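You operate a simulated robot arm through the tools that you are given. There is no shell and no other tool. Be economical: measure what you need, move in short steps, check, and stop when the job is done.

The job below is to be done with a simulated robot arm. You get a single attempt, and the scene is never put back.

TASK
Tip the strainer's leaves and the cold tea into the red bowl, and put the teapot on the wooden tray.
Fine: empty both; strainer in the small grey dish; lid on the teapot.

Only the result counts: the job must be done as asked and must still hold three seconds after the hand-in. Knocking over, shifting, dropping, spilling or breaking anything else fails it. Lids that push on must go on centred and level and be pressed home; caps that screw on are set level and turned clockwise until they are tight.

THE ROBOT
A 6-joint arm with a two-finger parallel gripper, fixed in place. Base frame: the origin is at the foot of the arm, x ahead of it, y to its left, z up; the work surface is at about z = 0.93. Units: m, rad, N and s.
With the tool pointing down near the work surface it reaches from about 0.3 to 0.7 m from the base axis. Its first joint turns from -2.897 to 2.897 rad. Payload 4.1 kg.
The tool frame sits at the grasp point between the pads (the TCP): z along the fingers, y along the line on which they close. The tips reach 0.023 m beyond it. Largest opening 0.094 m; finger width 0.038, thickness 0.01; the body of the gripper, 0.054 by 0.096 m, starts 0.039 m behind the TCP.
Orientation is that of the tool frame in the base frame, as a unit quaternion [w, x, y, z]. With the fingers straight down and closing along the base's y, the tool's x points along the base's -x, its y along +y and its z along -z.

THE INTERFACE
- The arm moves only by the tool servo_tool. Its argument "plan" is one flat list of numbers, 7 for each row, row after row: the shift along the tool's x, y, z in units of 50 mm (1.0 is 50 mm), then the turn, a rotation vector about the tool's x, y, z in units of 4 degrees (1.0 is 4 degrees), then the gripper command, from -1 (fully open) to 1 (shut), values between in proportion. In form: [dx, dy, dz, wx, wy, wz, jaw, dx, dy, dz, wx, wy, wz, jaw, ...]. A call has 1 to 20 rows; each row shifts and turns the commanded pose from where the row before left it, along the tool's axes as they then stand. A call with a number of a shift or a turn outside -1 to 1 is refused whole. A row lasts 0.2 s, in which the tool goes at most 0.05 m and 0.15 rad; a call with a longer step from one row to the next is refused whole, and so is a gripper value outside its range. Where a pose cannot be reached the arm comes as near as it can. A force on the tool above 60 N (or 10 N above the force at the start of the call, whichever is more), or a blocked arm, ends the call early, and 0.2 s more pass. The fingers move at their own pace (about 0.045 m/s each) and stop on an object; they squeeze with about 41 N. The grip force told is the motor's: it shows also when the fingers shut on nothing. Time passes only in rows, and 0.2 s behind the last, so rows that do not move let the fingers close. The reply holds the time, the measured pose of the TCP, the force on the tool along the base axes, the opening and the grip force, in the units named above and with some noise.
- Cameras (640 x 400 px; columns grow to the right, rows downward): "scene" is fixed at [0.4023, 0.6475, 1.6757]; the picture's right is [-0.93, -0.37, 0.00], its down [-0.26, 0.66, -0.71] and it looks along [0.26, -0.66, -0.71] (base axes); focal length 325 px, centre (320, 200). "wrist" rides on the gripper at [-0.039, 0, -0.044] in the tool frame; the picture's right is [0.00, -1.00, 0.00], its down [0.97, 0.00, -0.24] and it looks along [0.24, 0.00, 0.97] (tool axes); focal length 218 px, centre (320, 200). There is no depth. A picture from a camera that has moved, and an enlarged one, comes with that camera's place and axes in the base frame and with its lens.
- capture(camera): a new picture of that camera. It takes no simulated time.
- lift_body(by): slides the trunk up (or, below 0, down) by that many m; the arm rides with it, the base frame stays. It gives what a move gives, with no picture.
- enlarge(camera, box): a new picture of the part [left, top, right, bottom] of that camera's present view, enlarged. It takes no simulated time.
- sign_off(): hands the job in; it is judged then, once.

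Work in short steps. Places have to be worked out from the pictures, the camera data and where the tool is seen: move nearer, look again, correct. Check each grasp and each placing, and mend what went wrong. You have 120 turns and 68 pictures in all, those below and enlarged ones among them. Open the gripper and draw the arm clear of the work before you hand the job in, unless the task says otherwise; then end with one line.

The tools are called after "Request:" as a command line: name --argument value ..., lists and objects as JSON in quotes. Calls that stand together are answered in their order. servo_tool: Moves the arm, as the interface text tells. Its arguments: {"type":"object","properties":{"plan":{"type":"array"}},"required":["plan"]} The other tools are called the same way: lift_body (by) slides the trunk up or down; capture (camera) takes a picture; enlarge (camera, box) takes an enlarged picture of a part of a camera's view; sign_off () hands the job in.

At the start:

```text
t: 0.0
ee_pos: [0.3976, -0.0706, 1.2767]
tool_rot: [0.0, 0.0, 1.0, 0.0]
wrist_force: [-0.1, 0.8, -0.4]
gripper_width: 0.0939
grasp_force: 0.1
trunk travel left (down, up): [-0.5, 0.09]
```

scene: 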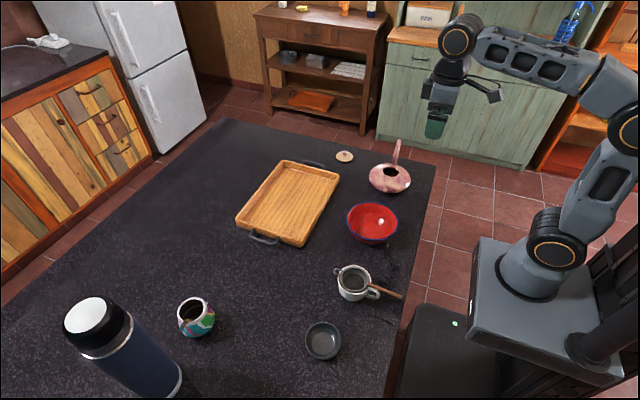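
wrist: 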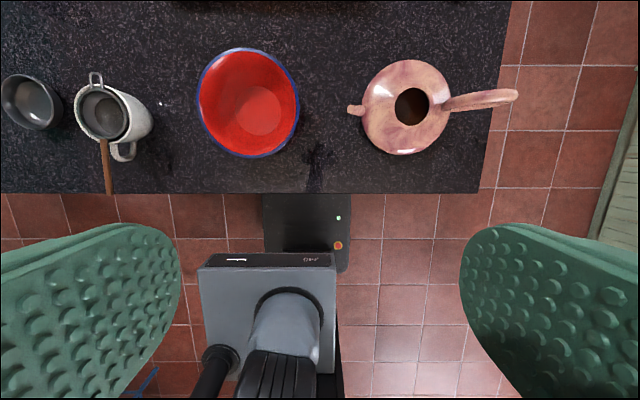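

I'll look more closely at the vessels first, to find where the tea and the leaves are.

Request:
enlarge --camera "scene" --box '[320, 130, 440, 205]'

Request:
enlarge --camera "scene" --box '[290, 250, 418, 330]'

Request:
enlarge --camera "wrist" --box '[0, 40, 240, 190]'

Request:
enlarge --camera "wrist" --box '[320, 30, 560, 180]'

```text
5.33 times, centred on (380, 168) of scene
camera zoom: at [0.4023, 0.6475, 1.6757], right [-0.93, -0.37, 0.0], down [-0.26, 0.66, -0.71], along [0.26, -0.66, -0.71], focal length 1733 px, centre (0, 373)
```

zoom: 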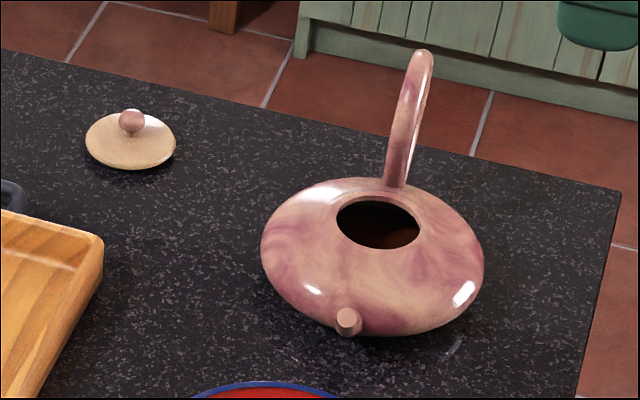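

```text
5.00 times, centred on (354, 290) of scene
camera zoom: at [0.4023, 0.6475, 1.6757], right [-0.93, -0.37, 0.0], down [-0.26, 0.66, -0.71], along [0.26, -0.66, -0.71], focal length 1624 px, centre (150, -250)
```

zoom: 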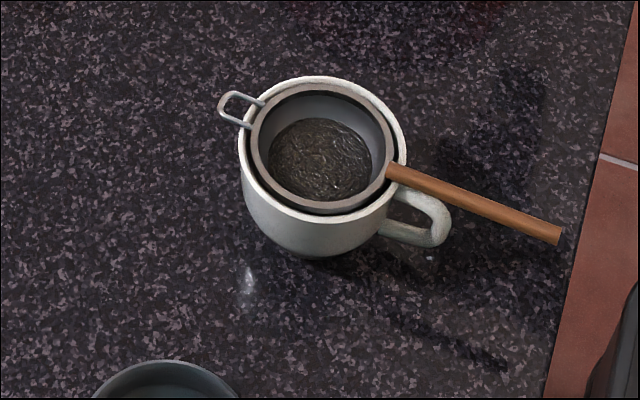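

```text
2.67 times, centred on (120, 115) of wrist
camera zoom: at [0.4357, -0.0697, 1.3199], right [0.0, -1.0, 0.0], down [-0.97, 0.0, 0.24], along [-0.24, 0.0, -0.97], focal length 582 px, centre (853, 427)
```

zoom: 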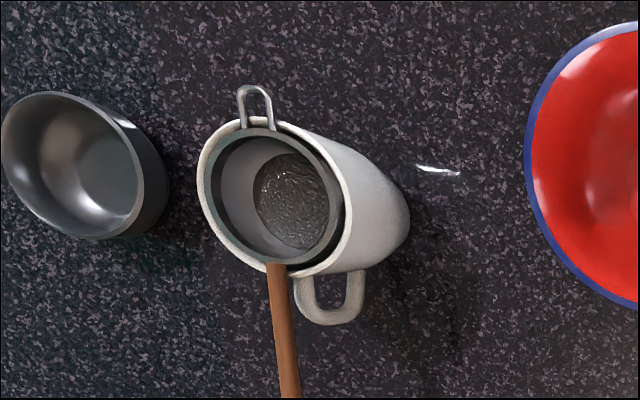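

```text
2.67 times, centred on (440, 105) of wrist
camera zoom: at [0.4357, -0.0697, 1.3199], right [0.0, -1.0, 0.0], down [-0.97, 0.0, 0.24], along [-0.24, 0.0, -0.97], focal length 582 px, centre (0, 453)
```

zoom: 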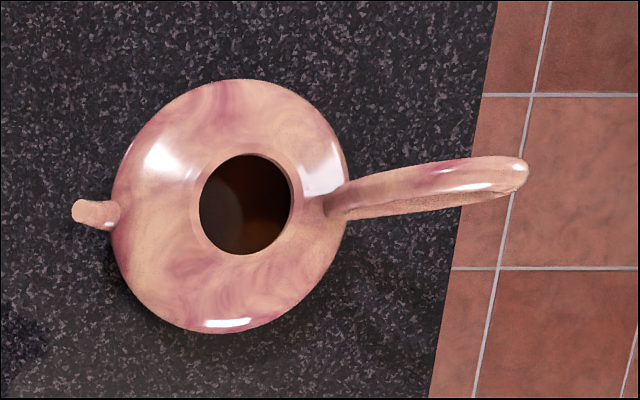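

Reading so far: the leaves are in the strainer resting on the mug, at about (0.479, 0.233, 0.995) with its handle along -x. The teapot is at (0.489, -0.203), the bowl at (0.492, 0.034) with its rim at 0.98, the dish at (0.50, 0.38) and the lid at (0.675, -0.288). Before grasping anything, I'll rehearse the tipping posture in free air to check reach.

Request:
servo_tool --plan '[-0.9, 0, 0.9, 0, 0, -1, -1, -0.9, 0, 0.9, 0, 0, -1, -1, 0, 0, 0, 0, 0, -1, -1, 0, 0, 0, 0, 0, -1, -1, 0, 0, 0, 0, 0, -1, -1, 0, 0, 0, 0, 0, -1, -1, 0, 0, 0, 0, 0, -1, -1, 0, 0, 0, 0, 0, -1, -1, 0, 0, 0, 0, 0, -1, -1, 0, 0, 0, 0, 0, -1, -1, 0, 0, 0, 0, 0, -1, -1, 0, 0, 0, 0, 0, -1, -1, 0, 0, 0, 0, 0, -1, -1, 0, 0, 0, 0, 0, -1, -1, 0, 0, 0, 0, 0, -1, -1, 0, 0, 0, 0, 0, -1, -1, 0, 0, 0, 0, 0, -1, -1, 0, 0, 0, 0, 0, -1, -1, 0, 0, 0, 0, 0, -1, -1, 0, 0, 0, 0, 0, -1, -1]'

Request:
servo_tool --plan '[0, 0, 0, 0, 0, -1, -1, 0, 0, 0, 0, 0, -1, -1, 0, 0, 0, 0, 0, -0.5, -1, 0, 0, 0, 1, 0, 0, -1, 0, 0, 0, 1, 0, 0, -1, 0, 0, 0, 1, 0, 0, -1, 0, 0, 0, 1, 0, 0, -1, 0, 0, 0, 1, 0, 0, -1, 0, 0, 0, 1, 0, 0, -1, 0, 0, 0, 1, 0, 0, -1, 0, 0, 0, 1, 0, 0, -1, 0, 0, 0, 1, 0, 0, -1, 0, 0, 0, 1, 0, 0, -1, 0, 0, 0, 1, 0, 0, -1, 0, 0, 0, 1, 0, 0, -1, 0, 0, 0, 1, 0, 0, -1, 0, 0, 0, 1, 0, 0, -1, 0, 0, 0, 1, 0, 0, -1, 0, 0, 0, 1, 0, 0, -1, 0, 0, 0, 1, 0, 0, -1]'

Request:
servo_tool --plan '[0, 0, 0, 1, 0, 0, -1, 0, 0, 0, 1, 0, 0, -1, 0, 0, 0, 1, 0, 0, -1, 0, 0, 0, 1, 0, 0, -1, 0, 0, 0, 1, 0, 0, -1, 0, 0, 0, 1, 0, 0, -1, 0, 0, 0, 1, 0, 0, -1, 0, 0, 0, 1, 0, 0, -1, 0, 0, 0, 1, 0, 0, -1, 0, 0, 0, 1, 0, 0, -1, 0, 0, 0, 1, 0, 0, -1, 0, 0, 0, 1, 0, 0, -1]'

```text
refused: row 1 steps farther than a row can; nothing moved
```

```text
t: 4.2
ee_pos: [0.3968, -0.0703, 1.2761]
tool_rot: [0.048, -0.072, 0.826, -0.557]
wrist_force: [0.1, 0.5, 0.7]
gripper_width: 0.0938
grasp_force: 0.2
trunk travel left (down, up): [-0.5, 0.09]
```

```text
t: 6.8
ee_pos: [0.3973, -0.0696, 1.2754]
tool_rot: [-0.075, 0.046, -0.527, 0.845]
wrist_force: [0.8, -0.1, -0.5]
gripper_width: 0.0938
grasp_force: 0.1
trunk travel left (down, up): [-0.5, 0.09]
```

The 116° roll was held in place, so tipping about the handle axis works. Now I undo it, lean the hand 30° the other way for more tipping range, and align with the strainer's handle.

Request:
servo_tool --plan '[0, 0, 0, -1, 0, 0, 0, 0, 0, 0, -1, 0, 0, 0, 0, 0, 0, -1, 0, 0, 0, 0, 0, 0, -1, 0, 0, 0, 0, 0, 0, -1, 0, 0, 0, 0, 0, 0, -1, 0, 0, 0, 0, 0, 0, -1, 0, 0, 0, 0, 0, 0, -1, 0, 0, 0, 0, 0, 0, -1, 0, 0, 0, 0, 0, 0, -1, 0, 0, 0, 0, 0, 0, -1, 0, 0, 0, 0, 0, 0, -1, 0, 0, 0, 0, 0, 0, -1, 0, 0, 0, 0, 0, 0, -1, 0, 0, 0, 0, 0, 0, -1, 0, 0, 0, 0, 0, 0, -1, 0, 0, 0, 0, 0, 0, -1, 0, 0, 0, 0, 0, 0, -1, 0, 0, 0, 0, 0, 0, -1, 0, 0, 0, 0, 0, 0, -1, 0, 0, 0]'

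Request:
servo_tool --plan '[0, 0, 0, -1, 0, 0, 0, 0, 0, 0, -1, 0, 0, 0, 0, 0, 0, -1, 0, 0, 0, 0, 0, 0, -1, 0, 0, 0, 0, 0, 0, -1, 0, 0, 0, 0, 0, 0, -1, 0, 0, 0, 0, 0, 0, -1, 0, 0, 0, 0, 0, 0, -1, 0, 0, 0, 0, 0, 0, -1, 0, 0, 0, 0, 0, 0, 0, 0, 1, 0, 0, 0, 0, 0, 0, 1, 0, 0, 0, 0, 0, 0, 1, 0, 0, 0, 0, 0, 0, 0.6, 0, 0, 0, 0, -1, 0, 0, 0, 0, 0, 0, -1, 0, 0, 0, 0, 0, 0, -1, 0, 0, 0, 0, 0, 0, -1, 0, 0, 0, 0, 0, 0, -1, 0, 0, 0, 0, 0, 0, -1, 0, 0, 0, 0, 0, 0, -1, 0, 0, 0]'

```text
t: 11.0
ee_pos: [0.396, -0.071, 1.2745]
tool_rot: [0.027, -0.084, 0.947, -0.308]
wrist_force: [1.1, -0.2, -0.4]
gripper_width: 0.047
grasp_force: 0.0
trunk travel left (down, up): [-0.5, 0.09]
```

```text
t: 15.2
ee_pos: [0.3953, -0.07, 1.2749]
tool_rot: [0.01, 0.037, 0.969, 0.242]
wrist_force: [0.0, 0.5, 0.5]
gripper_width: 0.0471
grasp_force: 0.0
trunk travel left (down, up): [-0.5, 0.09]
```

Lean is 28°, with the handle line matched. I move to 9 cm short of the strainer handle along the tool axis.

Request:
servo_tool --plan '[0.085, 0.3625, 0.7375, 0, 0, 0, 0, 0.085, 0.3625, 0.7375, 0, 0, 0, 0, 0.085, 0.3625, 0.7375, 0, 0, 0, 0, 0.085, 0.3625, 0.7375, 0, 0, 0, 0, 0.085, 0.3625, 0.7375, 0, 0, 0, 0, 0.085, 0.3625, 0.7375, 0, 0, 0, 0, 0.085, 0.3625, 0.7375, 0, 0, 0, 0, 0.085, 0.3625, 0.7375, 0, 0, 0, 0]'

Request:
capture --camera "wrist"

Request:
enlarge --camera "scene" --box '[300, 200, 460, 300]'

```text
t: 17.0
ee_pos: [0.3836, 0.1985, 1.0841]
tool_rot: [0.01, 0.037, 0.969, 0.242]
wrist_force: [0.9, -0.2, 0.2]
gripper_width: 0.047
grasp_force: 0.1
trunk travel left (down, up): [-0.5, 0.09]
```

```text
61 pictures are left
camera wrist: at [0.4208, 0.175, 1.1231], right [-0.07, -0.88, -0.47], down [-0.98, -0.04, 0.21], along [-0.2, 0.47, -0.86], focal length 218 px, centre (320, 200)
```

wrist: 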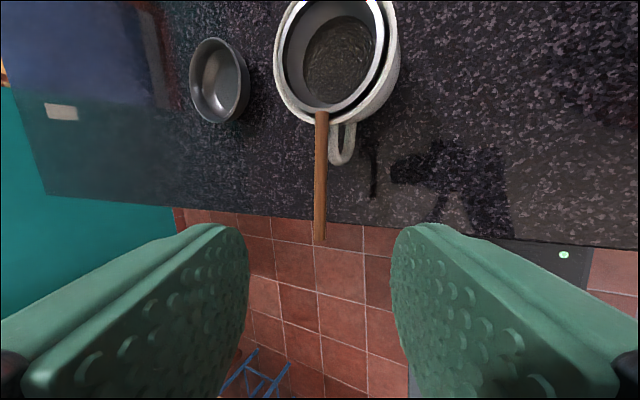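

```text
4.00 times, centred on (380, 250) of scene
camera zoom: at [0.4023, 0.6475, 1.6757], right [-0.93, -0.37, 0.0], down [-0.26, 0.66, -0.71], along [0.26, -0.66, -0.71], focal length 1300 px, centre (80, 0)
```

zoom: 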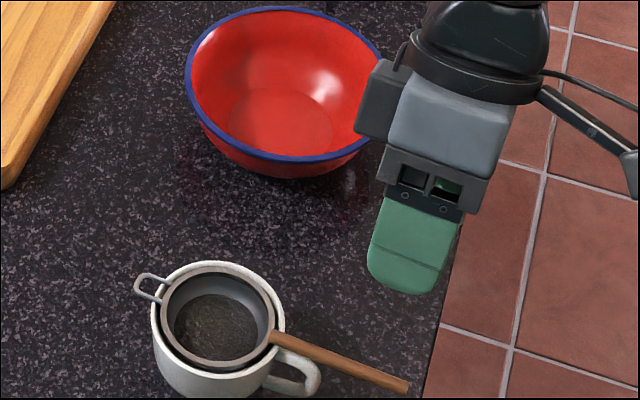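

The handle lies on the tool's axis line, with its tip at (0.366, 0.242, 1.004). I advance 9.2 cm and close.

Request:
servo_tool --plan '[0, 0, 0.5, 0, 0, 0, 0, 0, 0, 0.5, 0, 0, 0, 0, 0, 0, 0.42, 0, 0, 0, 0, 0, 0, 0.42, 0, 0, 0, 0, 0, 0, 0, 0, 0, 0, 0]'

Request:
enlarge --camera "scene" --box '[310, 230, 438, 310]'

Request:
capture --camera "wrist"

```text
t: 18.2
ee_pos: [0.3848, 0.242, 1.0004]
tool_rot: [0.009, 0.037, 0.97, 0.241]
wrist_force: [0.0, -0.1, 0.1]
gripper_width: 0.0472
grasp_force: 0.1
trunk travel left (down, up): [-0.5, 0.09]
```

```text
5.00 times, centred on (374, 270) of scene
camera zoom: at [0.4023, 0.6475, 1.6757], right [-0.93, -0.37, 0.0], down [-0.26, 0.66, -0.71], along [0.26, -0.66, -0.71], focal length 1624 px, centre (50, -150)
```

zoom: 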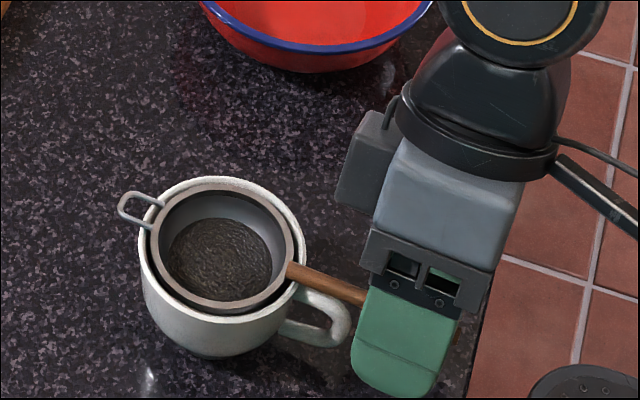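

```text
58 pictures are left
camera wrist: at [0.4237, 0.2184, 1.0398], right [-0.07, -0.88, -0.47], down [-0.98, -0.04, 0.21], along [-0.2, 0.47, -0.86], focal length 218 px, centre (320, 200)
```

wrist: 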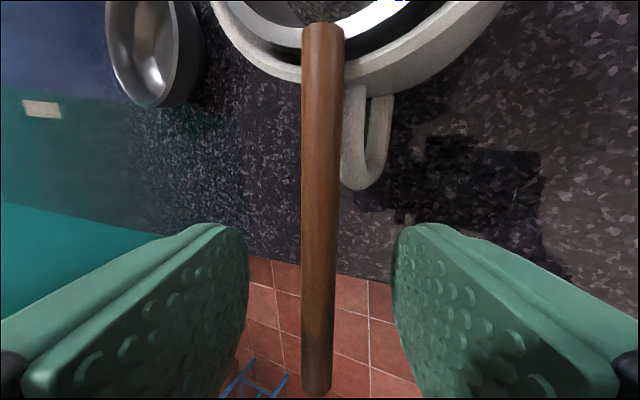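

The handle is centred between the pads, so I close and let it settle.

Request:
servo_tool --plan '[0, 0, 0, 0, 0, 0, 1, 0, 0, 0, 0, 0, 0, 1, 0, 0, 0, 0, 0, 0, 1, 0, 0, 0, 0, 0, 0, 1, 0, 0, 0, 0, 0, 0, 1]'

Request:
capture --camera "wrist"

```text
t: 19.4
ee_pos: [0.3859, 0.2413, 1.0005]
tool_rot: [0.01, 0.037, 0.97, 0.242]
wrist_force: [0.1, 0.0, -0.3]
gripper_width: 0.0068
grasp_force: 41.1
trunk travel left (down, up): [-0.5, 0.09]
```

```text
57 pictures are left
camera wrist: at [0.4236, 0.2182, 1.0401], right [-0.07, -0.88, -0.47], down [-0.98, -0.04, 0.21], along [-0.2, 0.47, -0.86], focal length 218 px, centre (320, 200)
```

wrist: 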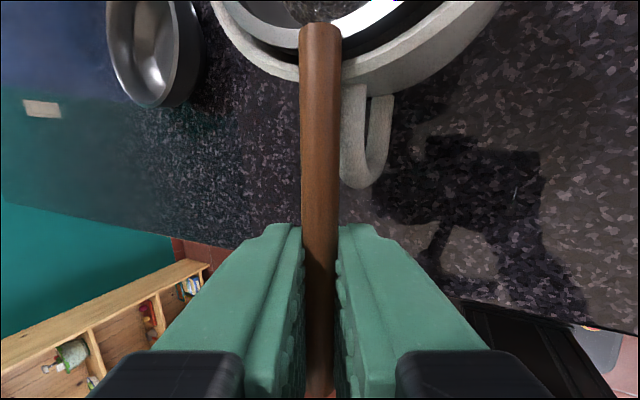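

Held: 6.8 mm opening at 41 N. I lift it straight up by 12 cm.

Request:
servo_tool --plan '[0, 0.094, -0.176, 0, 0, 0, 1, 0, 0.188, -0.352, 0, 0, 0, 1, 0, 0.282, -0.528, 0, 0, 0, 1, 0, 0.282, -0.528, 0, 0, 0, 1, 0, 0.282, -0.528, 0, 0, 0, 1]'

Request:
capture --camera "scene"

Request:
capture --camera "wrist"

```text
t: 20.6
ee_pos: [0.386, 0.2416, 1.1204]
tool_rot: [0.009, 0.038, 0.969, 0.242]
wrist_force: [-0.1, -0.3, -0.9]
gripper_width: 0.0063
grasp_force: 41.0
trunk travel left (down, up): [-0.5, 0.09]
```

```text
56 pictures are left
```

scene: 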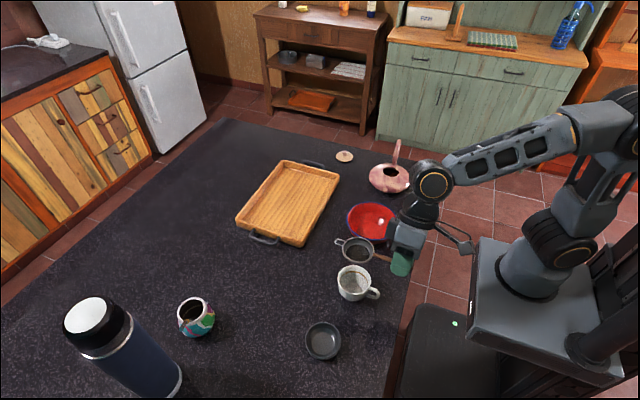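

```text
55 pictures are left
camera wrist: at [0.4236, 0.2196, 1.1603], right [-0.07, -0.88, -0.47], down [-0.98, -0.04, 0.21], along [-0.21, 0.47, -0.86], focal length 218 px, centre (320, 200)
```

wrist: 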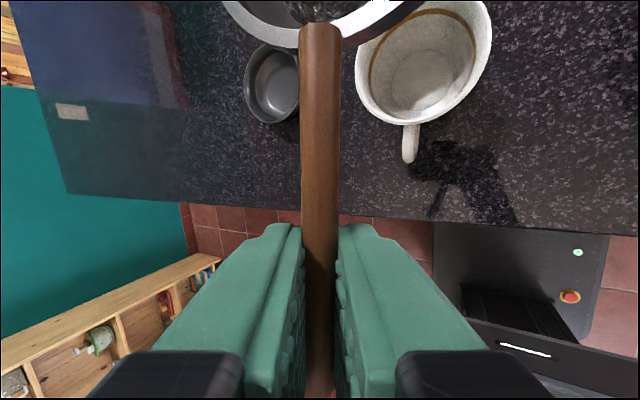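

The strainer is up and the mug underneath is empty and dry, so the cold tea must be in the teapot. I carry the strainer level to over the red bowl.

Request:
servo_tool --plan '[-0.066, -0.495, -0.2065, 0, 0, 0, 1, -0.066, -0.495, -0.2065, 0, 0, 0, 1, -0.066, -0.495, -0.2065, 0, 0, 0, 1, -0.066, -0.495, -0.2065, 0, 0, 0, 1, -0.066, -0.495, -0.2065, 0, 0, 0, 1, -0.066, -0.495, -0.2065, 0, 0, 0, 1, -0.066, -0.495, -0.2065, 0, 0, 0, 1, -0.066, -0.495, -0.2065, 0, 0, 0, 1]'

Request:
enlarge --camera "scene" --box '[290, 140, 482, 260]'

```text
t: 22.4
ee_pos: [0.3985, 0.0273, 1.103]
tool_rot: [0.009, 0.037, 0.97, 0.242]
wrist_force: [0.3, -0.2, -0.5]
gripper_width: 0.0067
grasp_force: 41.2
trunk travel left (down, up): [-0.5, 0.09]
```

```text
3.33 times, centred on (386, 200) of scene
camera zoom: at [0.4023, 0.6475, 1.6757], right [-0.93, -0.37, 0.0], down [-0.26, 0.66, -0.71], along [0.26, -0.66, -0.71], focal length 1083 px, centre (100, 200)
```

zoom: 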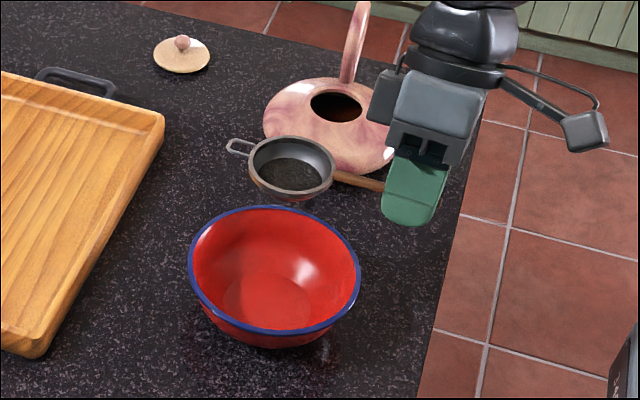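

The head is over the bowl at about (0.49, 0.016) and z ≈ 1.10. Now I roll about the handle, 80° first, and check.

Request:
servo_tool --plan '[0, 0, 0, 1, 0, 0, 1, 0, 0, 0, 1, 0, 0, 1, 0, 0, 0, 1, 0, 0, 1, 0, 0, 0, 1, 0, 0, 1, 0, 0, 0, 1, 0, 0, 1, 0, 0, 0, 1, 0, 0, 1, 0, 0, 0, 1, 0, 0, 1, 0, 0, 0, 1, 0, 0, 1, 0, 0, 0, 1, 0, 0, 1, 0, 0, 0, 1, 0, 0, 1, 0, 0, 0, 1, 0, 0, 1, 0, 0, 0, 1, 0, 0, 1, 0, 0, 0, 1, 0, 0, 1, 0, 0, 0, 1, 0, 0, 1, 0, 0, 0, 1, 0, 0, 1, 0, 0, 0, 1, 0, 0, 1, 0, 0, 0, 1, 0, 0, 1, 0, 0, 0, 1, 0, 0, 1, 0, 0, 0, 1, 0, 0, 1, 0, 0, 0, 1, 0, 0, 1]'

Request:
enlarge --camera "scene" --box '[290, 150, 482, 270]'

```text
t: 26.6
ee_pos: [0.397, 0.0271, 1.1018]
tool_rot: [-0.017, 0.035, 0.898, -0.438]
wrist_force: [0.6, 0.2, -1.3]
gripper_width: 0.0066
grasp_force: 41.1
trunk travel left (down, up): [-0.5, 0.09]
```

```text
3.33 times, centred on (386, 210) of scene
camera zoom: at [0.4023, 0.6475, 1.6757], right [-0.93, -0.37, 0.0], down [-0.26, 0.66, -0.71], along [0.26, -0.66, -0.71], focal length 1083 px, centre (100, 167)
```

zoom: 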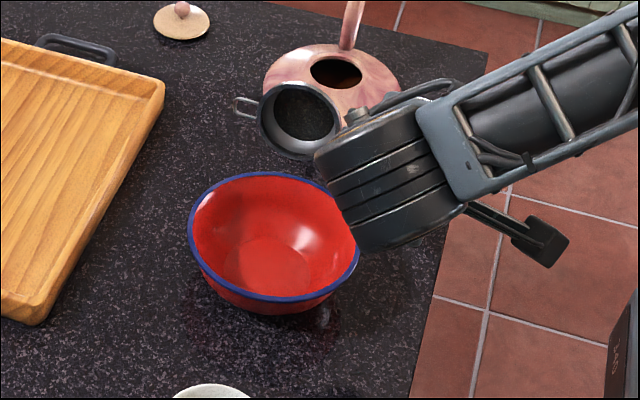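

The leaves are still clinging at 80°, so I continue to 120°.

Request:
servo_tool --plan '[0, 0, 0, 1, 0, 0, 1, 0, 0, 0, 1, 0, 0, 1, 0, 0, 0, 1, 0, 0, 1, 0, 0, 0, 1, 0, 0, 1, 0, 0, 0, 1, 0, 0, 1, 0, 0, 0, 1, 0, 0, 1, 0, 0, 0, 1, 0, 0, 1, 0, 0, 0, 1, 0, 0, 1, 0, 0, 0, 1, 0, 0, 1, 0, 0, 0, 1, 0, 0, 1, 0, 0, 0, 0, 0, 0, 1]'

Request:
enlarge --camera "scene" --box '[290, 150, 482, 270]'

```text
t: 29.0
ee_pos: [0.3963, 0.0271, 1.1017]
tool_rot: [0.027, -0.027, -0.694, 0.719]
wrist_force: [-1.0, 0.0, -0.2]
gripper_width: 0.0064
grasp_force: 41.2
trunk travel left (down, up): [-0.5, 0.09]
```

```text
3.33 times, centred on (386, 210) of scene
camera zoom: at [0.4023, 0.6475, 1.6757], right [-0.93, -0.37, 0.0], down [-0.26, 0.66, -0.71], along [0.26, -0.66, -0.71], focal length 1083 px, centre (100, 167)
```

zoom: 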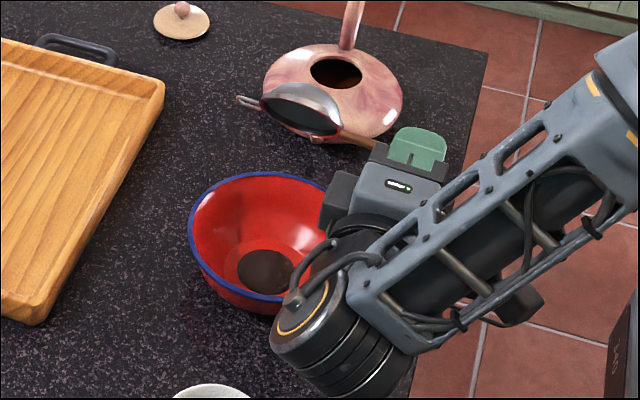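

A pile of leaves is now in the bowl. I'll check whether any are left in the strainer.

Request:
enlarge --camera "scene" --box '[350, 160, 414, 200]'

Request:
enlarge --camera "scene" --box '[340, 195, 420, 245]'

Request:
capture --camera "wrist"

```text
10.00 times, centred on (382, 180) of scene
camera zoom: at [0.4023, 0.6475, 1.6757], right [-0.93, -0.37, 0.0], down [-0.26, 0.66, -0.71], along [0.26, -0.66, -0.71], focal length 3249 px, centre (-300, 400)
```

zoom: 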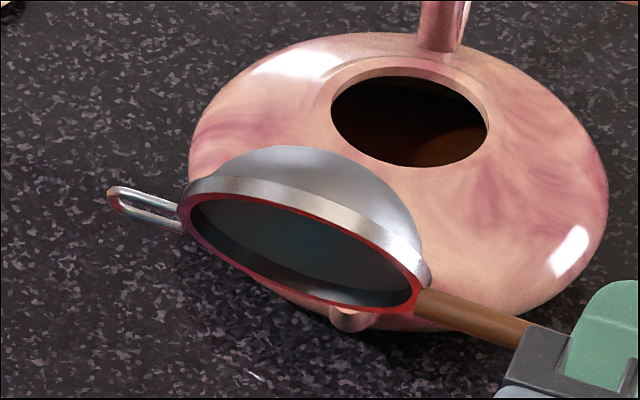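

```text
8.00 times, centred on (380, 220) of scene
camera zoom: at [0.4023, 0.6475, 1.6757], right [-0.93, -0.37, 0.0], down [-0.26, 0.66, -0.71], along [0.26, -0.66, -0.71], focal length 2599 px, centre (-160, 40)
```

zoom: 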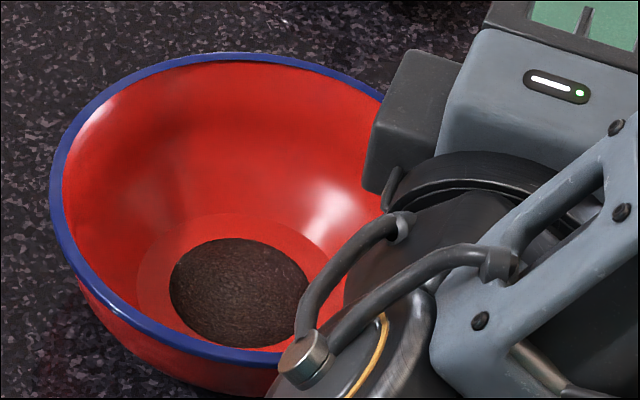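

```text
49 pictures are left
camera wrist: at [0.439, 0.0674, 1.0998], right [0.0, 0.04, 1.0], down [-0.95, 0.31, -0.01], along [-0.31, -0.95, 0.04], focal length 218 px, centre (320, 200)
```

wrist: 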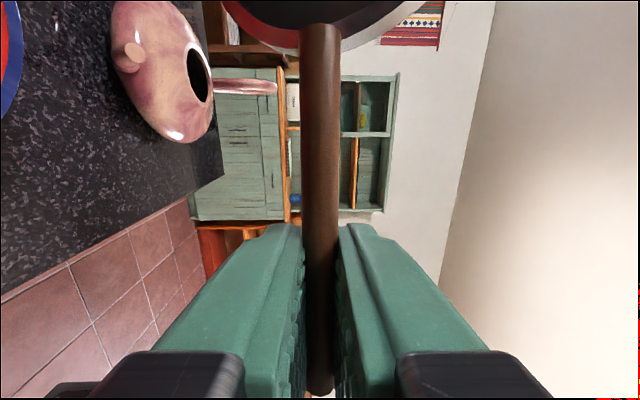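

The strainer is empty and all the leaves are in the bowl. I roll back to level.

Request:
servo_tool --plan '[0, 0, 0, -1, 0, 0, 1, 0, 0, 0, -1, 0, 0, 1, 0, 0, 0, -1, 0, 0, 1, 0, 0, 0, -1, 0, 0, 1, 0, 0, 0, -1, 0, 0, 1, 0, 0, 0, -1, 0, 0, 1, 0, 0, 0, -1, 0, 0, 1, 0, 0, 0, -1, 0, 0, 1, 0, 0, 0, -1, 0, 0, 1, 0, 0, 0, -1, 0, 0, 1, 0, 0, 0, -1, 0, 0, 1, 0, 0, 0, -1, 0, 0, 1, 0, 0, 0, -1, 0, 0, 1, 0, 0, 0, -1, 0, 0, 1, 0, 0, 0, -1, 0, 0, 1, 0, 0, 0, -1, 0, 0, 1, 0, 0, 0, -1, 0, 0, 1, 0, 0, 0, -1, 0, 0, 1, 0, 0, 0, -1, 0, 0, 1, 0, 0, 0, -1, 0, 0, 1]'

Request:
servo_tool --plan '[0, 0, 0, -1, 0, 0, 1, 0, 0, 0, -1, 0, 0, 1, 0, 0, 0, -1, 0, 0, 1, 0, 0, 0, -1, 0, 0, 1, 0, 0, 0, -1, 0, 0, 1, 0, 0, 0, -1, 0, 0, 1, 0, 0, 0, -1, 0, 0, 1, 0, 0, 0, -1, 0, 0, 1, 0, 0, 0, -1, 0, 0, 1, 0, 0, 0, -1, 0, 0, 1]'

```text
t: 33.2
ee_pos: [0.3965, 0.0261, 1.1012]
tool_rot: [-0.004, 0.039, 0.994, -0.104]
wrist_force: [-0.8, 0.4, -0.3]
gripper_width: 0.0068
grasp_force: 41.2
trunk travel left (down, up): [-0.5, 0.09]
```

```text
t: 35.4
ee_pos: [0.3966, 0.0264, 1.1015]
tool_rot: [0.01, 0.037, 0.97, 0.241]
wrist_force: [0.3, 0.4, -0.2]
gripper_width: 0.0067
grasp_force: 41.7
trunk travel left (down, up): [-0.5, 0.09]
```

Level again. I carry it to above the grey dish.

Request:
servo_tool --plan '[0.034, 0.642, 0.342, 0, 0, 0, 1, 0.034, 0.642, 0.342, 0, 0, 0, 1, 0.034, 0.642, 0.342, 0, 0, 0, 1, 0.034, 0.642, 0.342, 0, 0, 0, 1, 0.034, 0.642, 0.342, 0, 0, 0, 1, 0.034, 0.642, 0.342, 0, 0, 0, 1, 0.034, 0.642, 0.342, 0, 0, 0, 1, 0.034, 0.642, 0.342, 0, 0, 0, 1, 0.034, 0.642, 0.342, 0, 0, 0, 1, 0.034, 0.642, 0.342, 0, 0, 0, 1]'

Request:
enlarge --camera "scene" --box '[240, 270, 432, 390]'

Request:
capture --camera "wrist"

```text
t: 37.6
ee_pos: [0.4057, 0.3887, 1.1009]
tool_rot: [0.01, 0.038, 0.97, 0.241]
wrist_force: [0.3, -0.3, 0.3]
gripper_width: 0.0067
grasp_force: 41.0
trunk travel left (down, up): [-0.5, 0.09]
```

```text
3.33 times, centred on (336, 330) of scene
camera zoom: at [0.4023, 0.6475, 1.6757], right [-0.93, -0.37, 0.0], down [-0.26, 0.66, -0.71], along [0.26, -0.66, -0.71], focal length 1083 px, centre (267, -233)
```

zoom: 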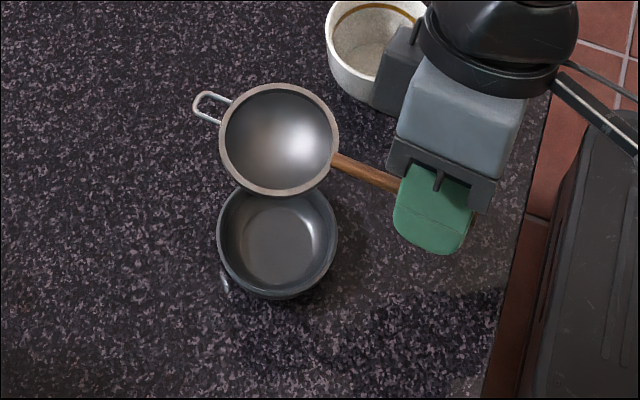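

```text
47 pictures are left
camera wrist: at [0.4443, 0.3654, 1.1409], right [-0.07, -0.88, -0.47], down [-0.98, -0.04, 0.21], along [-0.2, 0.47, -0.86], focal length 218 px, centre (320, 200)
```

wrist: 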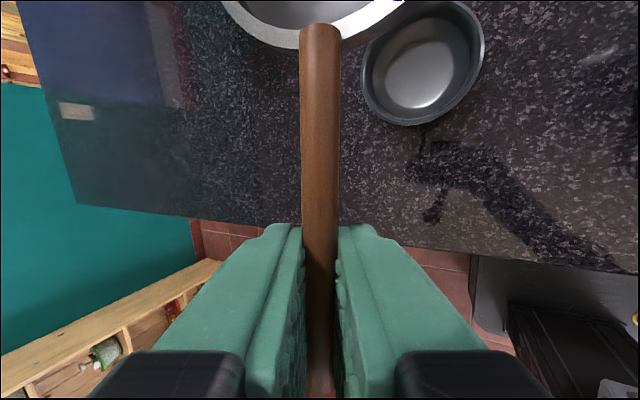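

The dish centre measures (0.502, 0.3775) and the head (0.500, 0.383). I correct by 5 mm while lowering 10 cm, then check.

Request:
servo_tool --plan '[-0.013, -0.2585, 0.428, 0, 0, 0, 1, -0.013, -0.2585, 0.428, 0, 0, 0, 1, -0.013, -0.2585, 0.428, 0, 0, 0, 1, -0.013, -0.2585, 0.428, 0, 0, 0, 1, 0, 0, 0, 0, 0, 0, 1]'

Request:
enlarge --camera "scene" --box '[272, 300, 400, 380]'

```text
t: 38.8
ee_pos: [0.4114, 0.3822, 1.0016]
tool_rot: [0.009, 0.038, 0.97, 0.242]
wrist_force: [-0.2, -0.4, 0.0]
gripper_width: 0.0066
grasp_force: 41.0
trunk travel left (down, up): [-0.5, 0.09]
```

```text
5.00 times, centred on (336, 340) of scene
camera zoom: at [0.4023, 0.6475, 1.6757], right [-0.93, -0.37, 0.0], down [-0.26, 0.66, -0.71], along [0.26, -0.66, -0.71], focal length 1624 px, centre (240, -500)
```

zoom: 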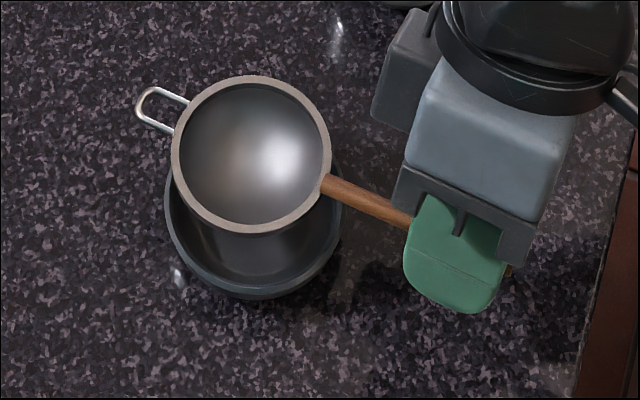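

Centred over the dish within 2 mm. I lower 30 mm in small steps.

Request:
servo_tool --plan '[0, -0.047, 0.0881, 0, 0, 0, 1, 0, -0.047, 0.0881, 0, 0, 0, 1, 0, -0.047, 0.0881, 0, 0, 0, 1, 0, -0.047, 0.0881, 0, 0, 0, 1, 0, -0.047, 0.0881, 0, 0, 0, 1, 0, -0.047, 0.0881, 0, 0, 0, 1, 0, 0, 0, 0, 0, 0, 1]'

Request:
enlarge --camera "scene" --box '[272, 300, 400, 380]'

```text
t: 40.4
ee_pos: [0.4105, 0.3858, 0.9716]
tool_rot: [0.009, 0.036, 0.97, 0.242]
wrist_force: [0.3, 0.1, -0.3]
gripper_width: 0.0066
grasp_force: 40.6
trunk travel left (down, up): [-0.5, 0.09]
```

```text
5.00 times, centred on (336, 340) of scene
camera zoom: at [0.4023, 0.6475, 1.6757], right [-0.93, -0.37, 0.0], down [-0.26, 0.66, -0.71], along [0.26, -0.66, -0.71], focal length 1624 px, centre (240, -500)
```

zoom: 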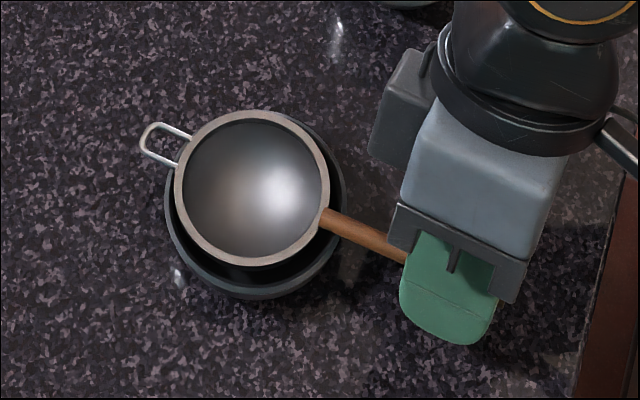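

No contact yet. I nudge 2.5 mm toward -y and lower another 6 mm.

Request:
servo_tool --plan '[0, -0.044, -0.0234, 0, 0, 0, 1, 0, -0.0282, 0.0529, 0, 0, 0, 1, 0, -0.0282, 0.0529, 0, 0, 0, 1, 0, 0, 0, 0, 0, 0, 1]'

Request:
servo_tool --plan '[0, -0.0282, 0.0529, 0, 0, 0, 1, 0, 0, 0, 0, 0, 0, 1]'

Request:
enlarge --camera "scene" --box '[272, 300, 400, 380]'

```text
t: 41.4
ee_pos: [0.4095, 0.382, 0.9666]
tool_rot: [0.011, 0.037, 0.969, 0.243]
wrist_force: [-5.1, 2.4, 16.8]
gripper_width: 0.0066
grasp_force: 41.3
trunk travel left (down, up): [-0.5, 0.09]
```

```text
t: 42.0
ee_pos: [0.409, 0.3821, 0.964]
tool_rot: [0.011, 0.037, 0.969, 0.243]
wrist_force: [-1.5, 6.9, 20.3]
gripper_width: 0.0067
grasp_force: 41.3
trunk travel left (down, up): [-0.5, 0.09]
```

```text
5.00 times, centred on (336, 340) of scene
camera zoom: at [0.4023, 0.6475, 1.6757], right [-0.93, -0.37, 0.0], down [-0.26, 0.66, -0.71], along [0.26, -0.66, -0.71], focal length 1624 px, centre (240, -500)
```

zoom: 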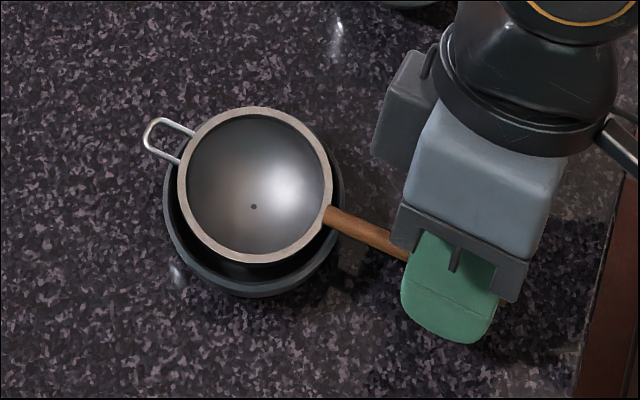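

It's touching the dish floor at about 20 N, so I back up 3 mm to unload, then open partly.

Request:
servo_tool --plan '[0, 0.0282, -0.0529, 0, 0, 0, 1, 0, 0, 0, 0, 0, 0, 1]'

Request:
servo_tool --plan '[0, 0.0188, -0.0353, 0, 0, 0, 1, 0, 0, 0, 0, 0, 0, 0.7, 0, 0, 0, 0, 0, 0, 0.6, 0, 0, 0, 0, 0, 0, 0.5, 0, 0, 0, 0, 0, 0, 0.4, 0, 0, 0, 0, 0, 0, 0.4]'

Request:
enlarge --camera "scene" --box '[272, 300, 400, 380]'

Request:
capture --camera "wrist"

```text
t: 42.6
ee_pos: [0.4088, 0.3813, 0.9638]
tool_rot: [0.008, 0.038, 0.97, 0.241]
wrist_force: [0.8, 5.2, 8.5]
gripper_width: 0.0064
grasp_force: 40.6
trunk travel left (down, up): [-0.5, 0.09]
```

```text
t: 44.0
ee_pos: [0.4086, 0.3812, 0.9673]
tool_rot: [0.01, 0.037, 0.969, 0.242]
wrist_force: [0.4, 0.9, 0.2]
gripper_width: 0.0284
grasp_force: 0.1
trunk travel left (down, up): [-0.5, 0.09]
```

```text
5.00 times, centred on (336, 340) of scene
camera zoom: at [0.4023, 0.6475, 1.6757], right [-0.93, -0.37, 0.0], down [-0.26, 0.66, -0.71], along [0.26, -0.66, -0.71], focal length 1624 px, centre (240, -500)
```

zoom: 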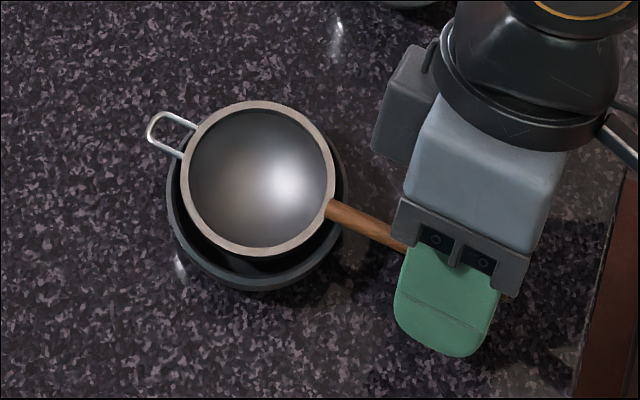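

```text
42 pictures are left
camera wrist: at [0.4473, 0.3579, 1.0062], right [-0.07, -0.88, -0.47], down [-0.98, -0.04, 0.21], along [-0.2, 0.47, -0.86], focal length 218 px, centre (320, 200)
```

wrist: 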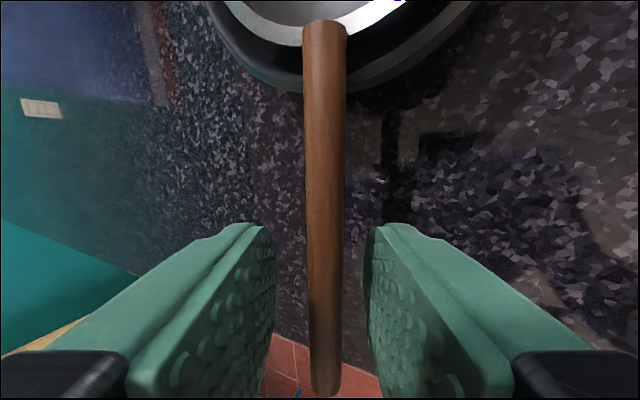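

Released, and the strainer sits in the dish with its handle free between the pads. I retreat along the tool axis.

Request:
servo_tool --plan '[0, 0, -0.3, 0, 0, 0, 0.4, 0, 0, -0.6, 0, 0, 0, 0.4, 0, 0, -0.9, 0, 0, 0, 0.4, 0, 0, -0.9, 0, 0, 0, 0.2, 0, 0, -0.9, 0, 0, 0, 0, 0, 0, -0.9, 0, 0, 0, 0]'

Request:
capture --camera "scene"

```text
t: 45.4
ee_pos: [0.404, 0.2725, 1.1702]
tool_rot: [0.009, 0.037, 0.97, 0.242]
wrist_force: [-0.1, -0.3, 0.1]
gripper_width: 0.0469
grasp_force: 0.0
trunk travel left (down, up): [-0.5, 0.09]
```

```text
41 pictures are left
```

scene: 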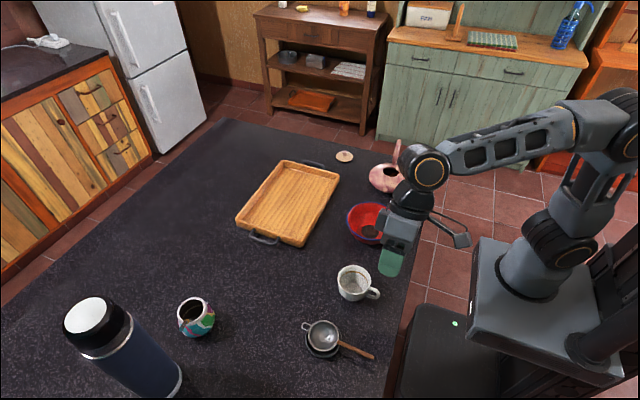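

Strainer done. Next is the teapot handle. I'll move up and over, reorient the tool to point forward and 25° down, and rehearse the pouring roll in free air.

Request:
servo_tool --plan '[-0.062, -0.553, -0.656, 0, 0, 0, 0, -0.062, -0.553, -0.656, 0, 0, 0, 0, -0.062, -0.553, -0.656, 0, 0, 0, 0, -0.062, -0.553, -0.656, 0, 0, 0, 0, -0.062, -0.553, -0.656, 0, 0, 0, 0]'

Request:
servo_tool --plan '[0, 0, 0, 0.036, -0.97, 0.172, 0, 0, 0, 0, 0.036, -0.97, 0.172, 0, 0, 0, 0, 0.036, -0.97, 0.172, 0, 0, 0, 0, 0.036, -0.97, 0.172, 0, 0, 0, 0, 0.036, -0.97, 0.172, 0, 0, 0, 0, 0.036, -0.97, 0.172, 0, 0, 0, 0, 0.036, -0.97, 0.172, 0, 0, 0, 0, 0.036, -0.97, 0.172, 0, 0, 0, 0, 0.036, -0.97, 0.172, 0, 0, 0, 0, 0.036, -0.97, 0.172, 0, 0, 0, 0, 0.036, -0.97, 0.172, 0, 0, 0, 0, 0.036, -0.97, 0.172, 0, 0, 0, 0, 0.036, -0.97, 0.172, 0, 0, 0, 0, 0.036, -0.97, 0.172, 0, 0, 0, 0, 0.036, -0.97, 0.172, 0, 0, 0, 0, 0.036, -0.97, 0.172, 0, 0, 0, 0, 0.036, -0.97, 0.172, 0]'

```text
t: 46.6
ee_pos: [0.4027, 0.0743, 1.2457]
tool_rot: [0.01, 0.037, 0.969, 0.242]
wrist_force: [-0.5, 0.1, -0.1]
gripper_width: 0.0471
grasp_force: 0.0
trunk travel left (down, up): [-0.5, 0.09]
```

```text
t: 50.2
ee_pos: [0.4024, 0.0778, 1.2454]
tool_rot: [0.51, 0.257, 0.804, 0.163]
wrist_force: [-0.5, -1.0, 0.1]
gripper_width: 0.0468
grasp_force: 0.1
trunk travel left (down, up): [-0.5, 0.09]
```

Orientation is right. I move to x ≈ 0.49 and rehearse the -100° pour roll.

Request:
servo_tool --plan '[-0.31, 0.22, 0.815, 0, 0, 0, 0, -0.31, 0.22, 0.815, 0, 0, 0, 0, 0, 0, 0, 0.345, -0.245, -0.906, 0, 0, 0, 0, 0.345, -0.245, -0.906, 0, 0, 0, 0, 0.345, -0.245, -0.906, 0, 0, 0, 0, 0.345, -0.245, -0.906, 0, 0, 0, 0, 0.345, -0.245, -0.906, 0, 0, 0, 0, 0.345, -0.245, -0.906, 0, 0, 0, 0, 0.345, -0.245, -0.906, 0, 0, 0, 0, 0.345, -0.245, -0.906, 0, 0, 0, 0, 0.345, -0.245, -0.906, 0, 0, 0, 0, 0.345, -0.245, -0.906, 0, 0, 0, 0, 0.345, -0.245, -0.906, 0, 0, 0, 0, 0.345, -0.245, -0.906, 0, 0, 0, 0, 0.345, -0.245, -0.906, 0, 0, 0, 0, 0.345, -0.245, -0.906, 0, 0, 0, 0, 0.345, -0.245, -0.906, 0, 0, 0, 0, 0.345, -0.245, -0.906, 0, 0, 0, 0, 0.345, -0.245, -0.906, 0, 0, 0, 0, 0.345, -0.245, -0.906, 0]'

Request:
servo_tool --plan '[0, 0, 0, 0.345, -0.245, -0.906, 0, 0, 0, 0, 0.345, -0.245, -0.906, 0, 0, 0, 0, 0.345, -0.245, -0.906, 0, 0, 0, 0, 0.345, -0.245, -0.906, 0, 0, 0, 0, 0.345, -0.245, -0.906, 0, 0, 0, 0, 0.345, -0.245, -0.906, 0, 0, 0, 0, 0.345, -0.245, -0.906, 0, 0, 0, 0, 0.345, -0.245, -0.906, 0, 0, 0, 0, 0.345, -0.245, -0.906, 0, 0, 0, 0, 0.345, -0.245, -0.906, 0]'

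```text
t: 54.4
ee_pos: [0.4926, 0.0776, 1.2451]
tool_rot: [0.564, -0.094, 0.747, -0.34]
wrist_force: [0.1, -0.1, 0.0]
gripper_width: 0.0469
grasp_force: 0.1
trunk travel left (down, up): [-0.5, 0.09]
```

```text
t: 56.6
ee_pos: [0.4927, 0.0768, 1.245]
tool_rot: [0.498, -0.282, 0.585, -0.575]
wrist_force: [-0.1, 0.8, -0.2]
gripper_width: 0.0473
grasp_force: 0.0
trunk travel left (down, up): [-0.5, 0.09]
```

The full 112° roll is reachable. I roll it back.

Request:
servo_tool --plan '[0, 0, 0, -0.345, 0.245, 0.906, 0, 0, 0, 0, -0.345, 0.245, 0.906, 0, 0, 0, 0, -0.345, 0.245, 0.906, 0, 0, 0, 0, -0.345, 0.245, 0.906, 0, 0, 0, 0, -0.345, 0.245, 0.906, 0, 0, 0, 0, -0.345, 0.245, 0.906, 0, 0, 0, 0, -0.345, 0.245, 0.906, 0, 0, 0, 0, -0.345, 0.245, 0.906, 0, 0, 0, 0, -0.345, 0.245, 0.906, 0, 0, 0, 0, -0.345, 0.245, 0.906, 0, 0, 0, 0, -0.345, 0.245, 0.906, 0, 0, 0, 0, -0.345, 0.245, 0.906, 0, 0, 0, 0, -0.345, 0.245, 0.906, 0, 0, 0, 0, -0.345, 0.245, 0.906, 0, 0, 0, 0, -0.345, 0.245, 0.906, 0, 0, 0, 0, -0.345, 0.245, 0.906, 0, 0, 0, 0, -0.345, 0.245, 0.906, 0, 0, 0, 0, -0.345, 0.245, 0.906, 0, 0, 0, 0, -0.345, 0.245, 0.906, 0, 0, 0, 0, -0.345, 0.245, 0.906, 0]'

Request:
servo_tool --plan '[0, 0, 0, -0.345, 0.245, 0.906, 0, 0, 0, 0, -0.345, 0.245, 0.906, 0, 0, 0, 0, -0.345, 0.245, 0.906, 0, 0, 0, 0, -0.345, 0.245, 0.906, 0, 0, 0, 0, -0.345, 0.245, 0.906, 0, 0, 0, 0, -0.345, 0.245, 0.906, 0, 0, 0, 0, -0.345, 0.245, 0.906, 0, 0, 0, 0, -0.345, 0.245, 0.906, 0]'

```text
t: 60.8
ee_pos: [0.4921, 0.0748, 1.2451]
tool_rot: [0.562, 0.104, 0.818, -0.063]
wrist_force: [0.3, 0.3, 0.0]
gripper_width: 0.0468
grasp_force: 0.1
trunk travel left (down, up): [-0.5, 0.09]
```

```text
t: 62.6
ee_pos: [0.4918, 0.0765, 1.2459]
tool_rot: [0.511, 0.256, 0.804, 0.163]
wrist_force: [0.2, 0.3, -0.9]
gripper_width: 0.047
grasp_force: 0.2
trunk travel left (down, up): [-0.5, 0.09]
```

I move to a pregrasp 10 cm behind the teapot handle.

Request:
servo_tool --plan '[-0.083, -0.813, -0.015, 0, 0, 0, 0, -0.083, -0.813, -0.015, 0, 0, 0, 0, -0.083, -0.813, -0.015, 0, 0, 0, 0, -0.083, -0.813, -0.015, 0, 0, 0, 0, -0.083, -0.813, -0.015, 0, 0, 0, 0, -0.083, -0.813, -0.015, 0, 0, 0, 0, -0.083, -0.813, -0.015, 0, 0, 0, 0, -0.083, -0.813, -0.015, 0, 0, 0, 0, -0.083, -0.813, -0.015, 0, 0, 0, 0, -0.083, -0.813, -0.015, 0, 0, 0, 0]'

Request:
capture --camera "wrist"

Request:
capture --camera "scene"

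```text
t: 64.8
ee_pos: [0.4067, -0.252, 1.0776]
tool_rot: [0.511, 0.255, 0.804, 0.164]
wrist_force: [0.4, 0.4, 0.1]
gripper_width: 0.0472
grasp_force: 0.1
out of reach, approached as far as the arm can: row 3, 4
trunk travel left (down, up): [-0.5, 0.09]
```

```text
40 pictures are left
camera wrist: at [0.3804, -0.2743, 1.1253], right [-0.24, -0.82, -0.52], down [-0.55, 0.56, -0.61], along [0.8, 0.14, -0.59], focal length 218 px, centre (320, 200)
```

wrist: 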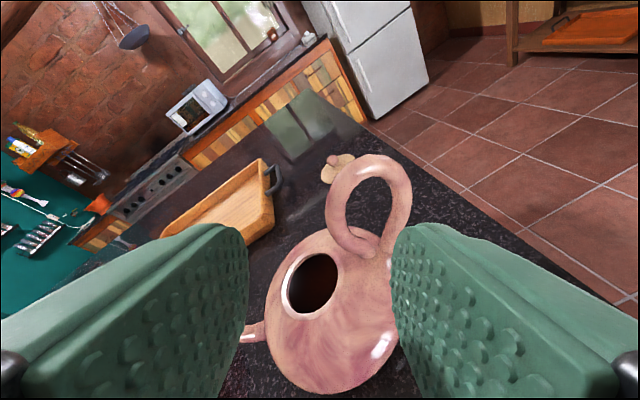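

```text
39 pictures are left
```

scene: 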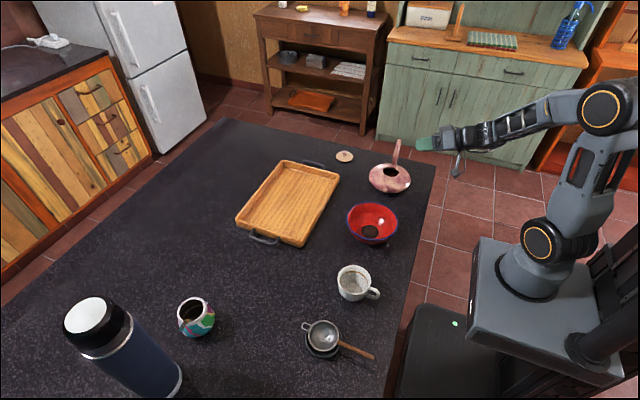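

The handle turns out to be a loop in the x ≈ 0.49 plane. I'll look closer.

Request:
enlarge --camera "wrist" --box '[240, 130, 440, 400]'

Request:
enlarge --camera "scene" --box '[360, 130, 424, 200]'

```text
1.48 times, centred on (340, 265) of wrist
camera zoom: at [0.3804, -0.2743, 1.1253], right [-0.24, -0.82, -0.52], down [-0.55, 0.56, -0.61], along [0.8, 0.14, -0.59], focal length 323 px, centre (290, 104)
```

zoom: 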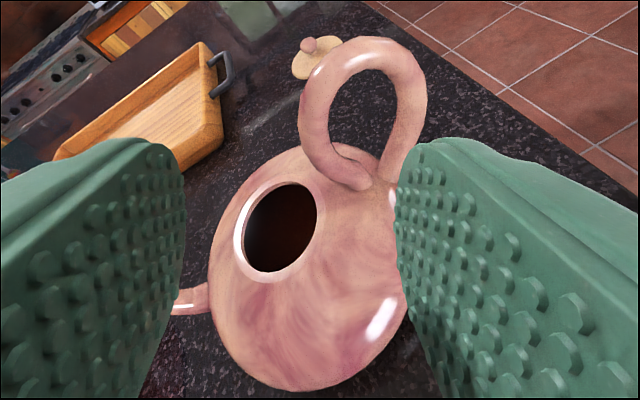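

```text
5.71 times, centred on (392, 165) of scene
camera zoom: at [0.4023, 0.6475, 1.6757], right [-0.93, -0.37, 0.0], down [-0.26, 0.66, -0.71], along [0.26, -0.66, -0.71], focal length 1856 px, centre (-91, 400)
```

zoom: 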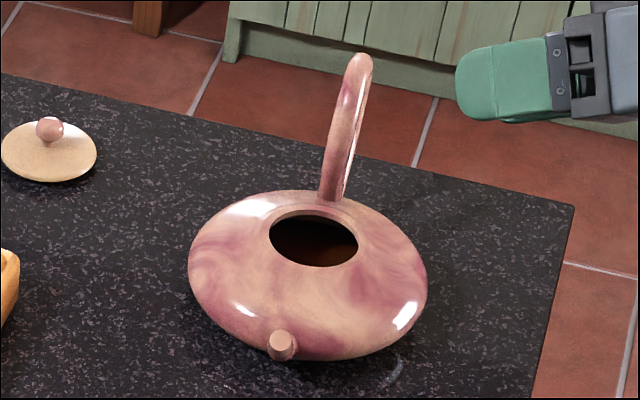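

The handle is a ring in the plane x ≈ 0.49: centre about (0.49, -0.28, 1.017), outer size about 5 cm, tube 17 mm. A flat pinch across the ring, closing along x with the tool coming down along the ring's lean, is much stiffer. I rise and reorient for that.

Request:
servo_tool --plan '[-0.59, 0.42, -0.338, 0, 0, 0, 0, -0.59, 0.42, -0.338, 0, 0, 0, 0, -0.59, 0.42, -0.338, 0, 0, 0, 0, 0, 0, 0, 0.454, 0.582, 0.658, 0, 0, 0, 0, 0.454, 0.582, 0.658, 0, 0, 0, 0, 0.454, 0.582, 0.658, 0, 0, 0, 0, 0.454, 0.582, 0.658, 0, 0, 0, 0, 0.454, 0.582, 0.658, 0, 0, 0, 0, 0.454, 0.582, 0.658, 0, 0, 0, 0, 0.454, 0.582, 0.658, 0, 0, 0, 0, 0.454, 0.582, 0.658, 0, 0, 0, 0, 0.454, 0.582, 0.658, 0, 0, 0, 0, 0.454, 0.582, 0.658, 0, 0, 0, 0, 0.454, 0.582, 0.658, 0, 0, 0, 0, 0.454, 0.582, 0.658, 0, 0, 0, 0, 0.454, 0.582, 0.658, 0, 0, 0, 0, 0.454, 0.582, 0.658, 0, 0, 0, 0, 0.454, 0.582, 0.658, 0]'

Request:
servo_tool --plan '[0, 0, 0, 0.454, 0.582, 0.658, 0, 0, 0, 0, 0.454, 0.582, 0.658, 0, 0, 0, 0, 0.454, 0.582, 0.658, 0, 0, 0, 0, 0.454, 0.582, 0.658, 0, 0, 0, 0, 0.454, 0.582, 0.658, 0, 0, 0, 0, 0.454, 0.582, 0.658, 0, 0, 0, 0, 0.454, 0.582, 0.658, 0, 0, 0, 0, 0.454, 0.582, 0.658, 0, 0, 0, 0, 0.454, 0.582, 0.658, 0, 0, 0, 0, 0.454, 0.582, 0.658, 0]'

```text
t: 68.6
ee_pos: [0.4055, -0.2485, 1.1945]
tool_rot: [0.096, 0.557, 0.8, 0.201]
wrist_force: [-0.7, 0.3, -0.2]
gripper_width: 0.0471
grasp_force: 0.1
trunk travel left (down, up): [-0.5, 0.09]
```

```text
t: 70.8
ee_pos: [0.4056, -0.2479, 1.1929]
tool_rot: [-0.201, 0.678, 0.679, 0.196]
wrist_force: [-0.5, 0.1, 0.3]
gripper_width: 0.0472
grasp_force: 0.0
trunk travel left (down, up): [-0.5, 0.09]
```

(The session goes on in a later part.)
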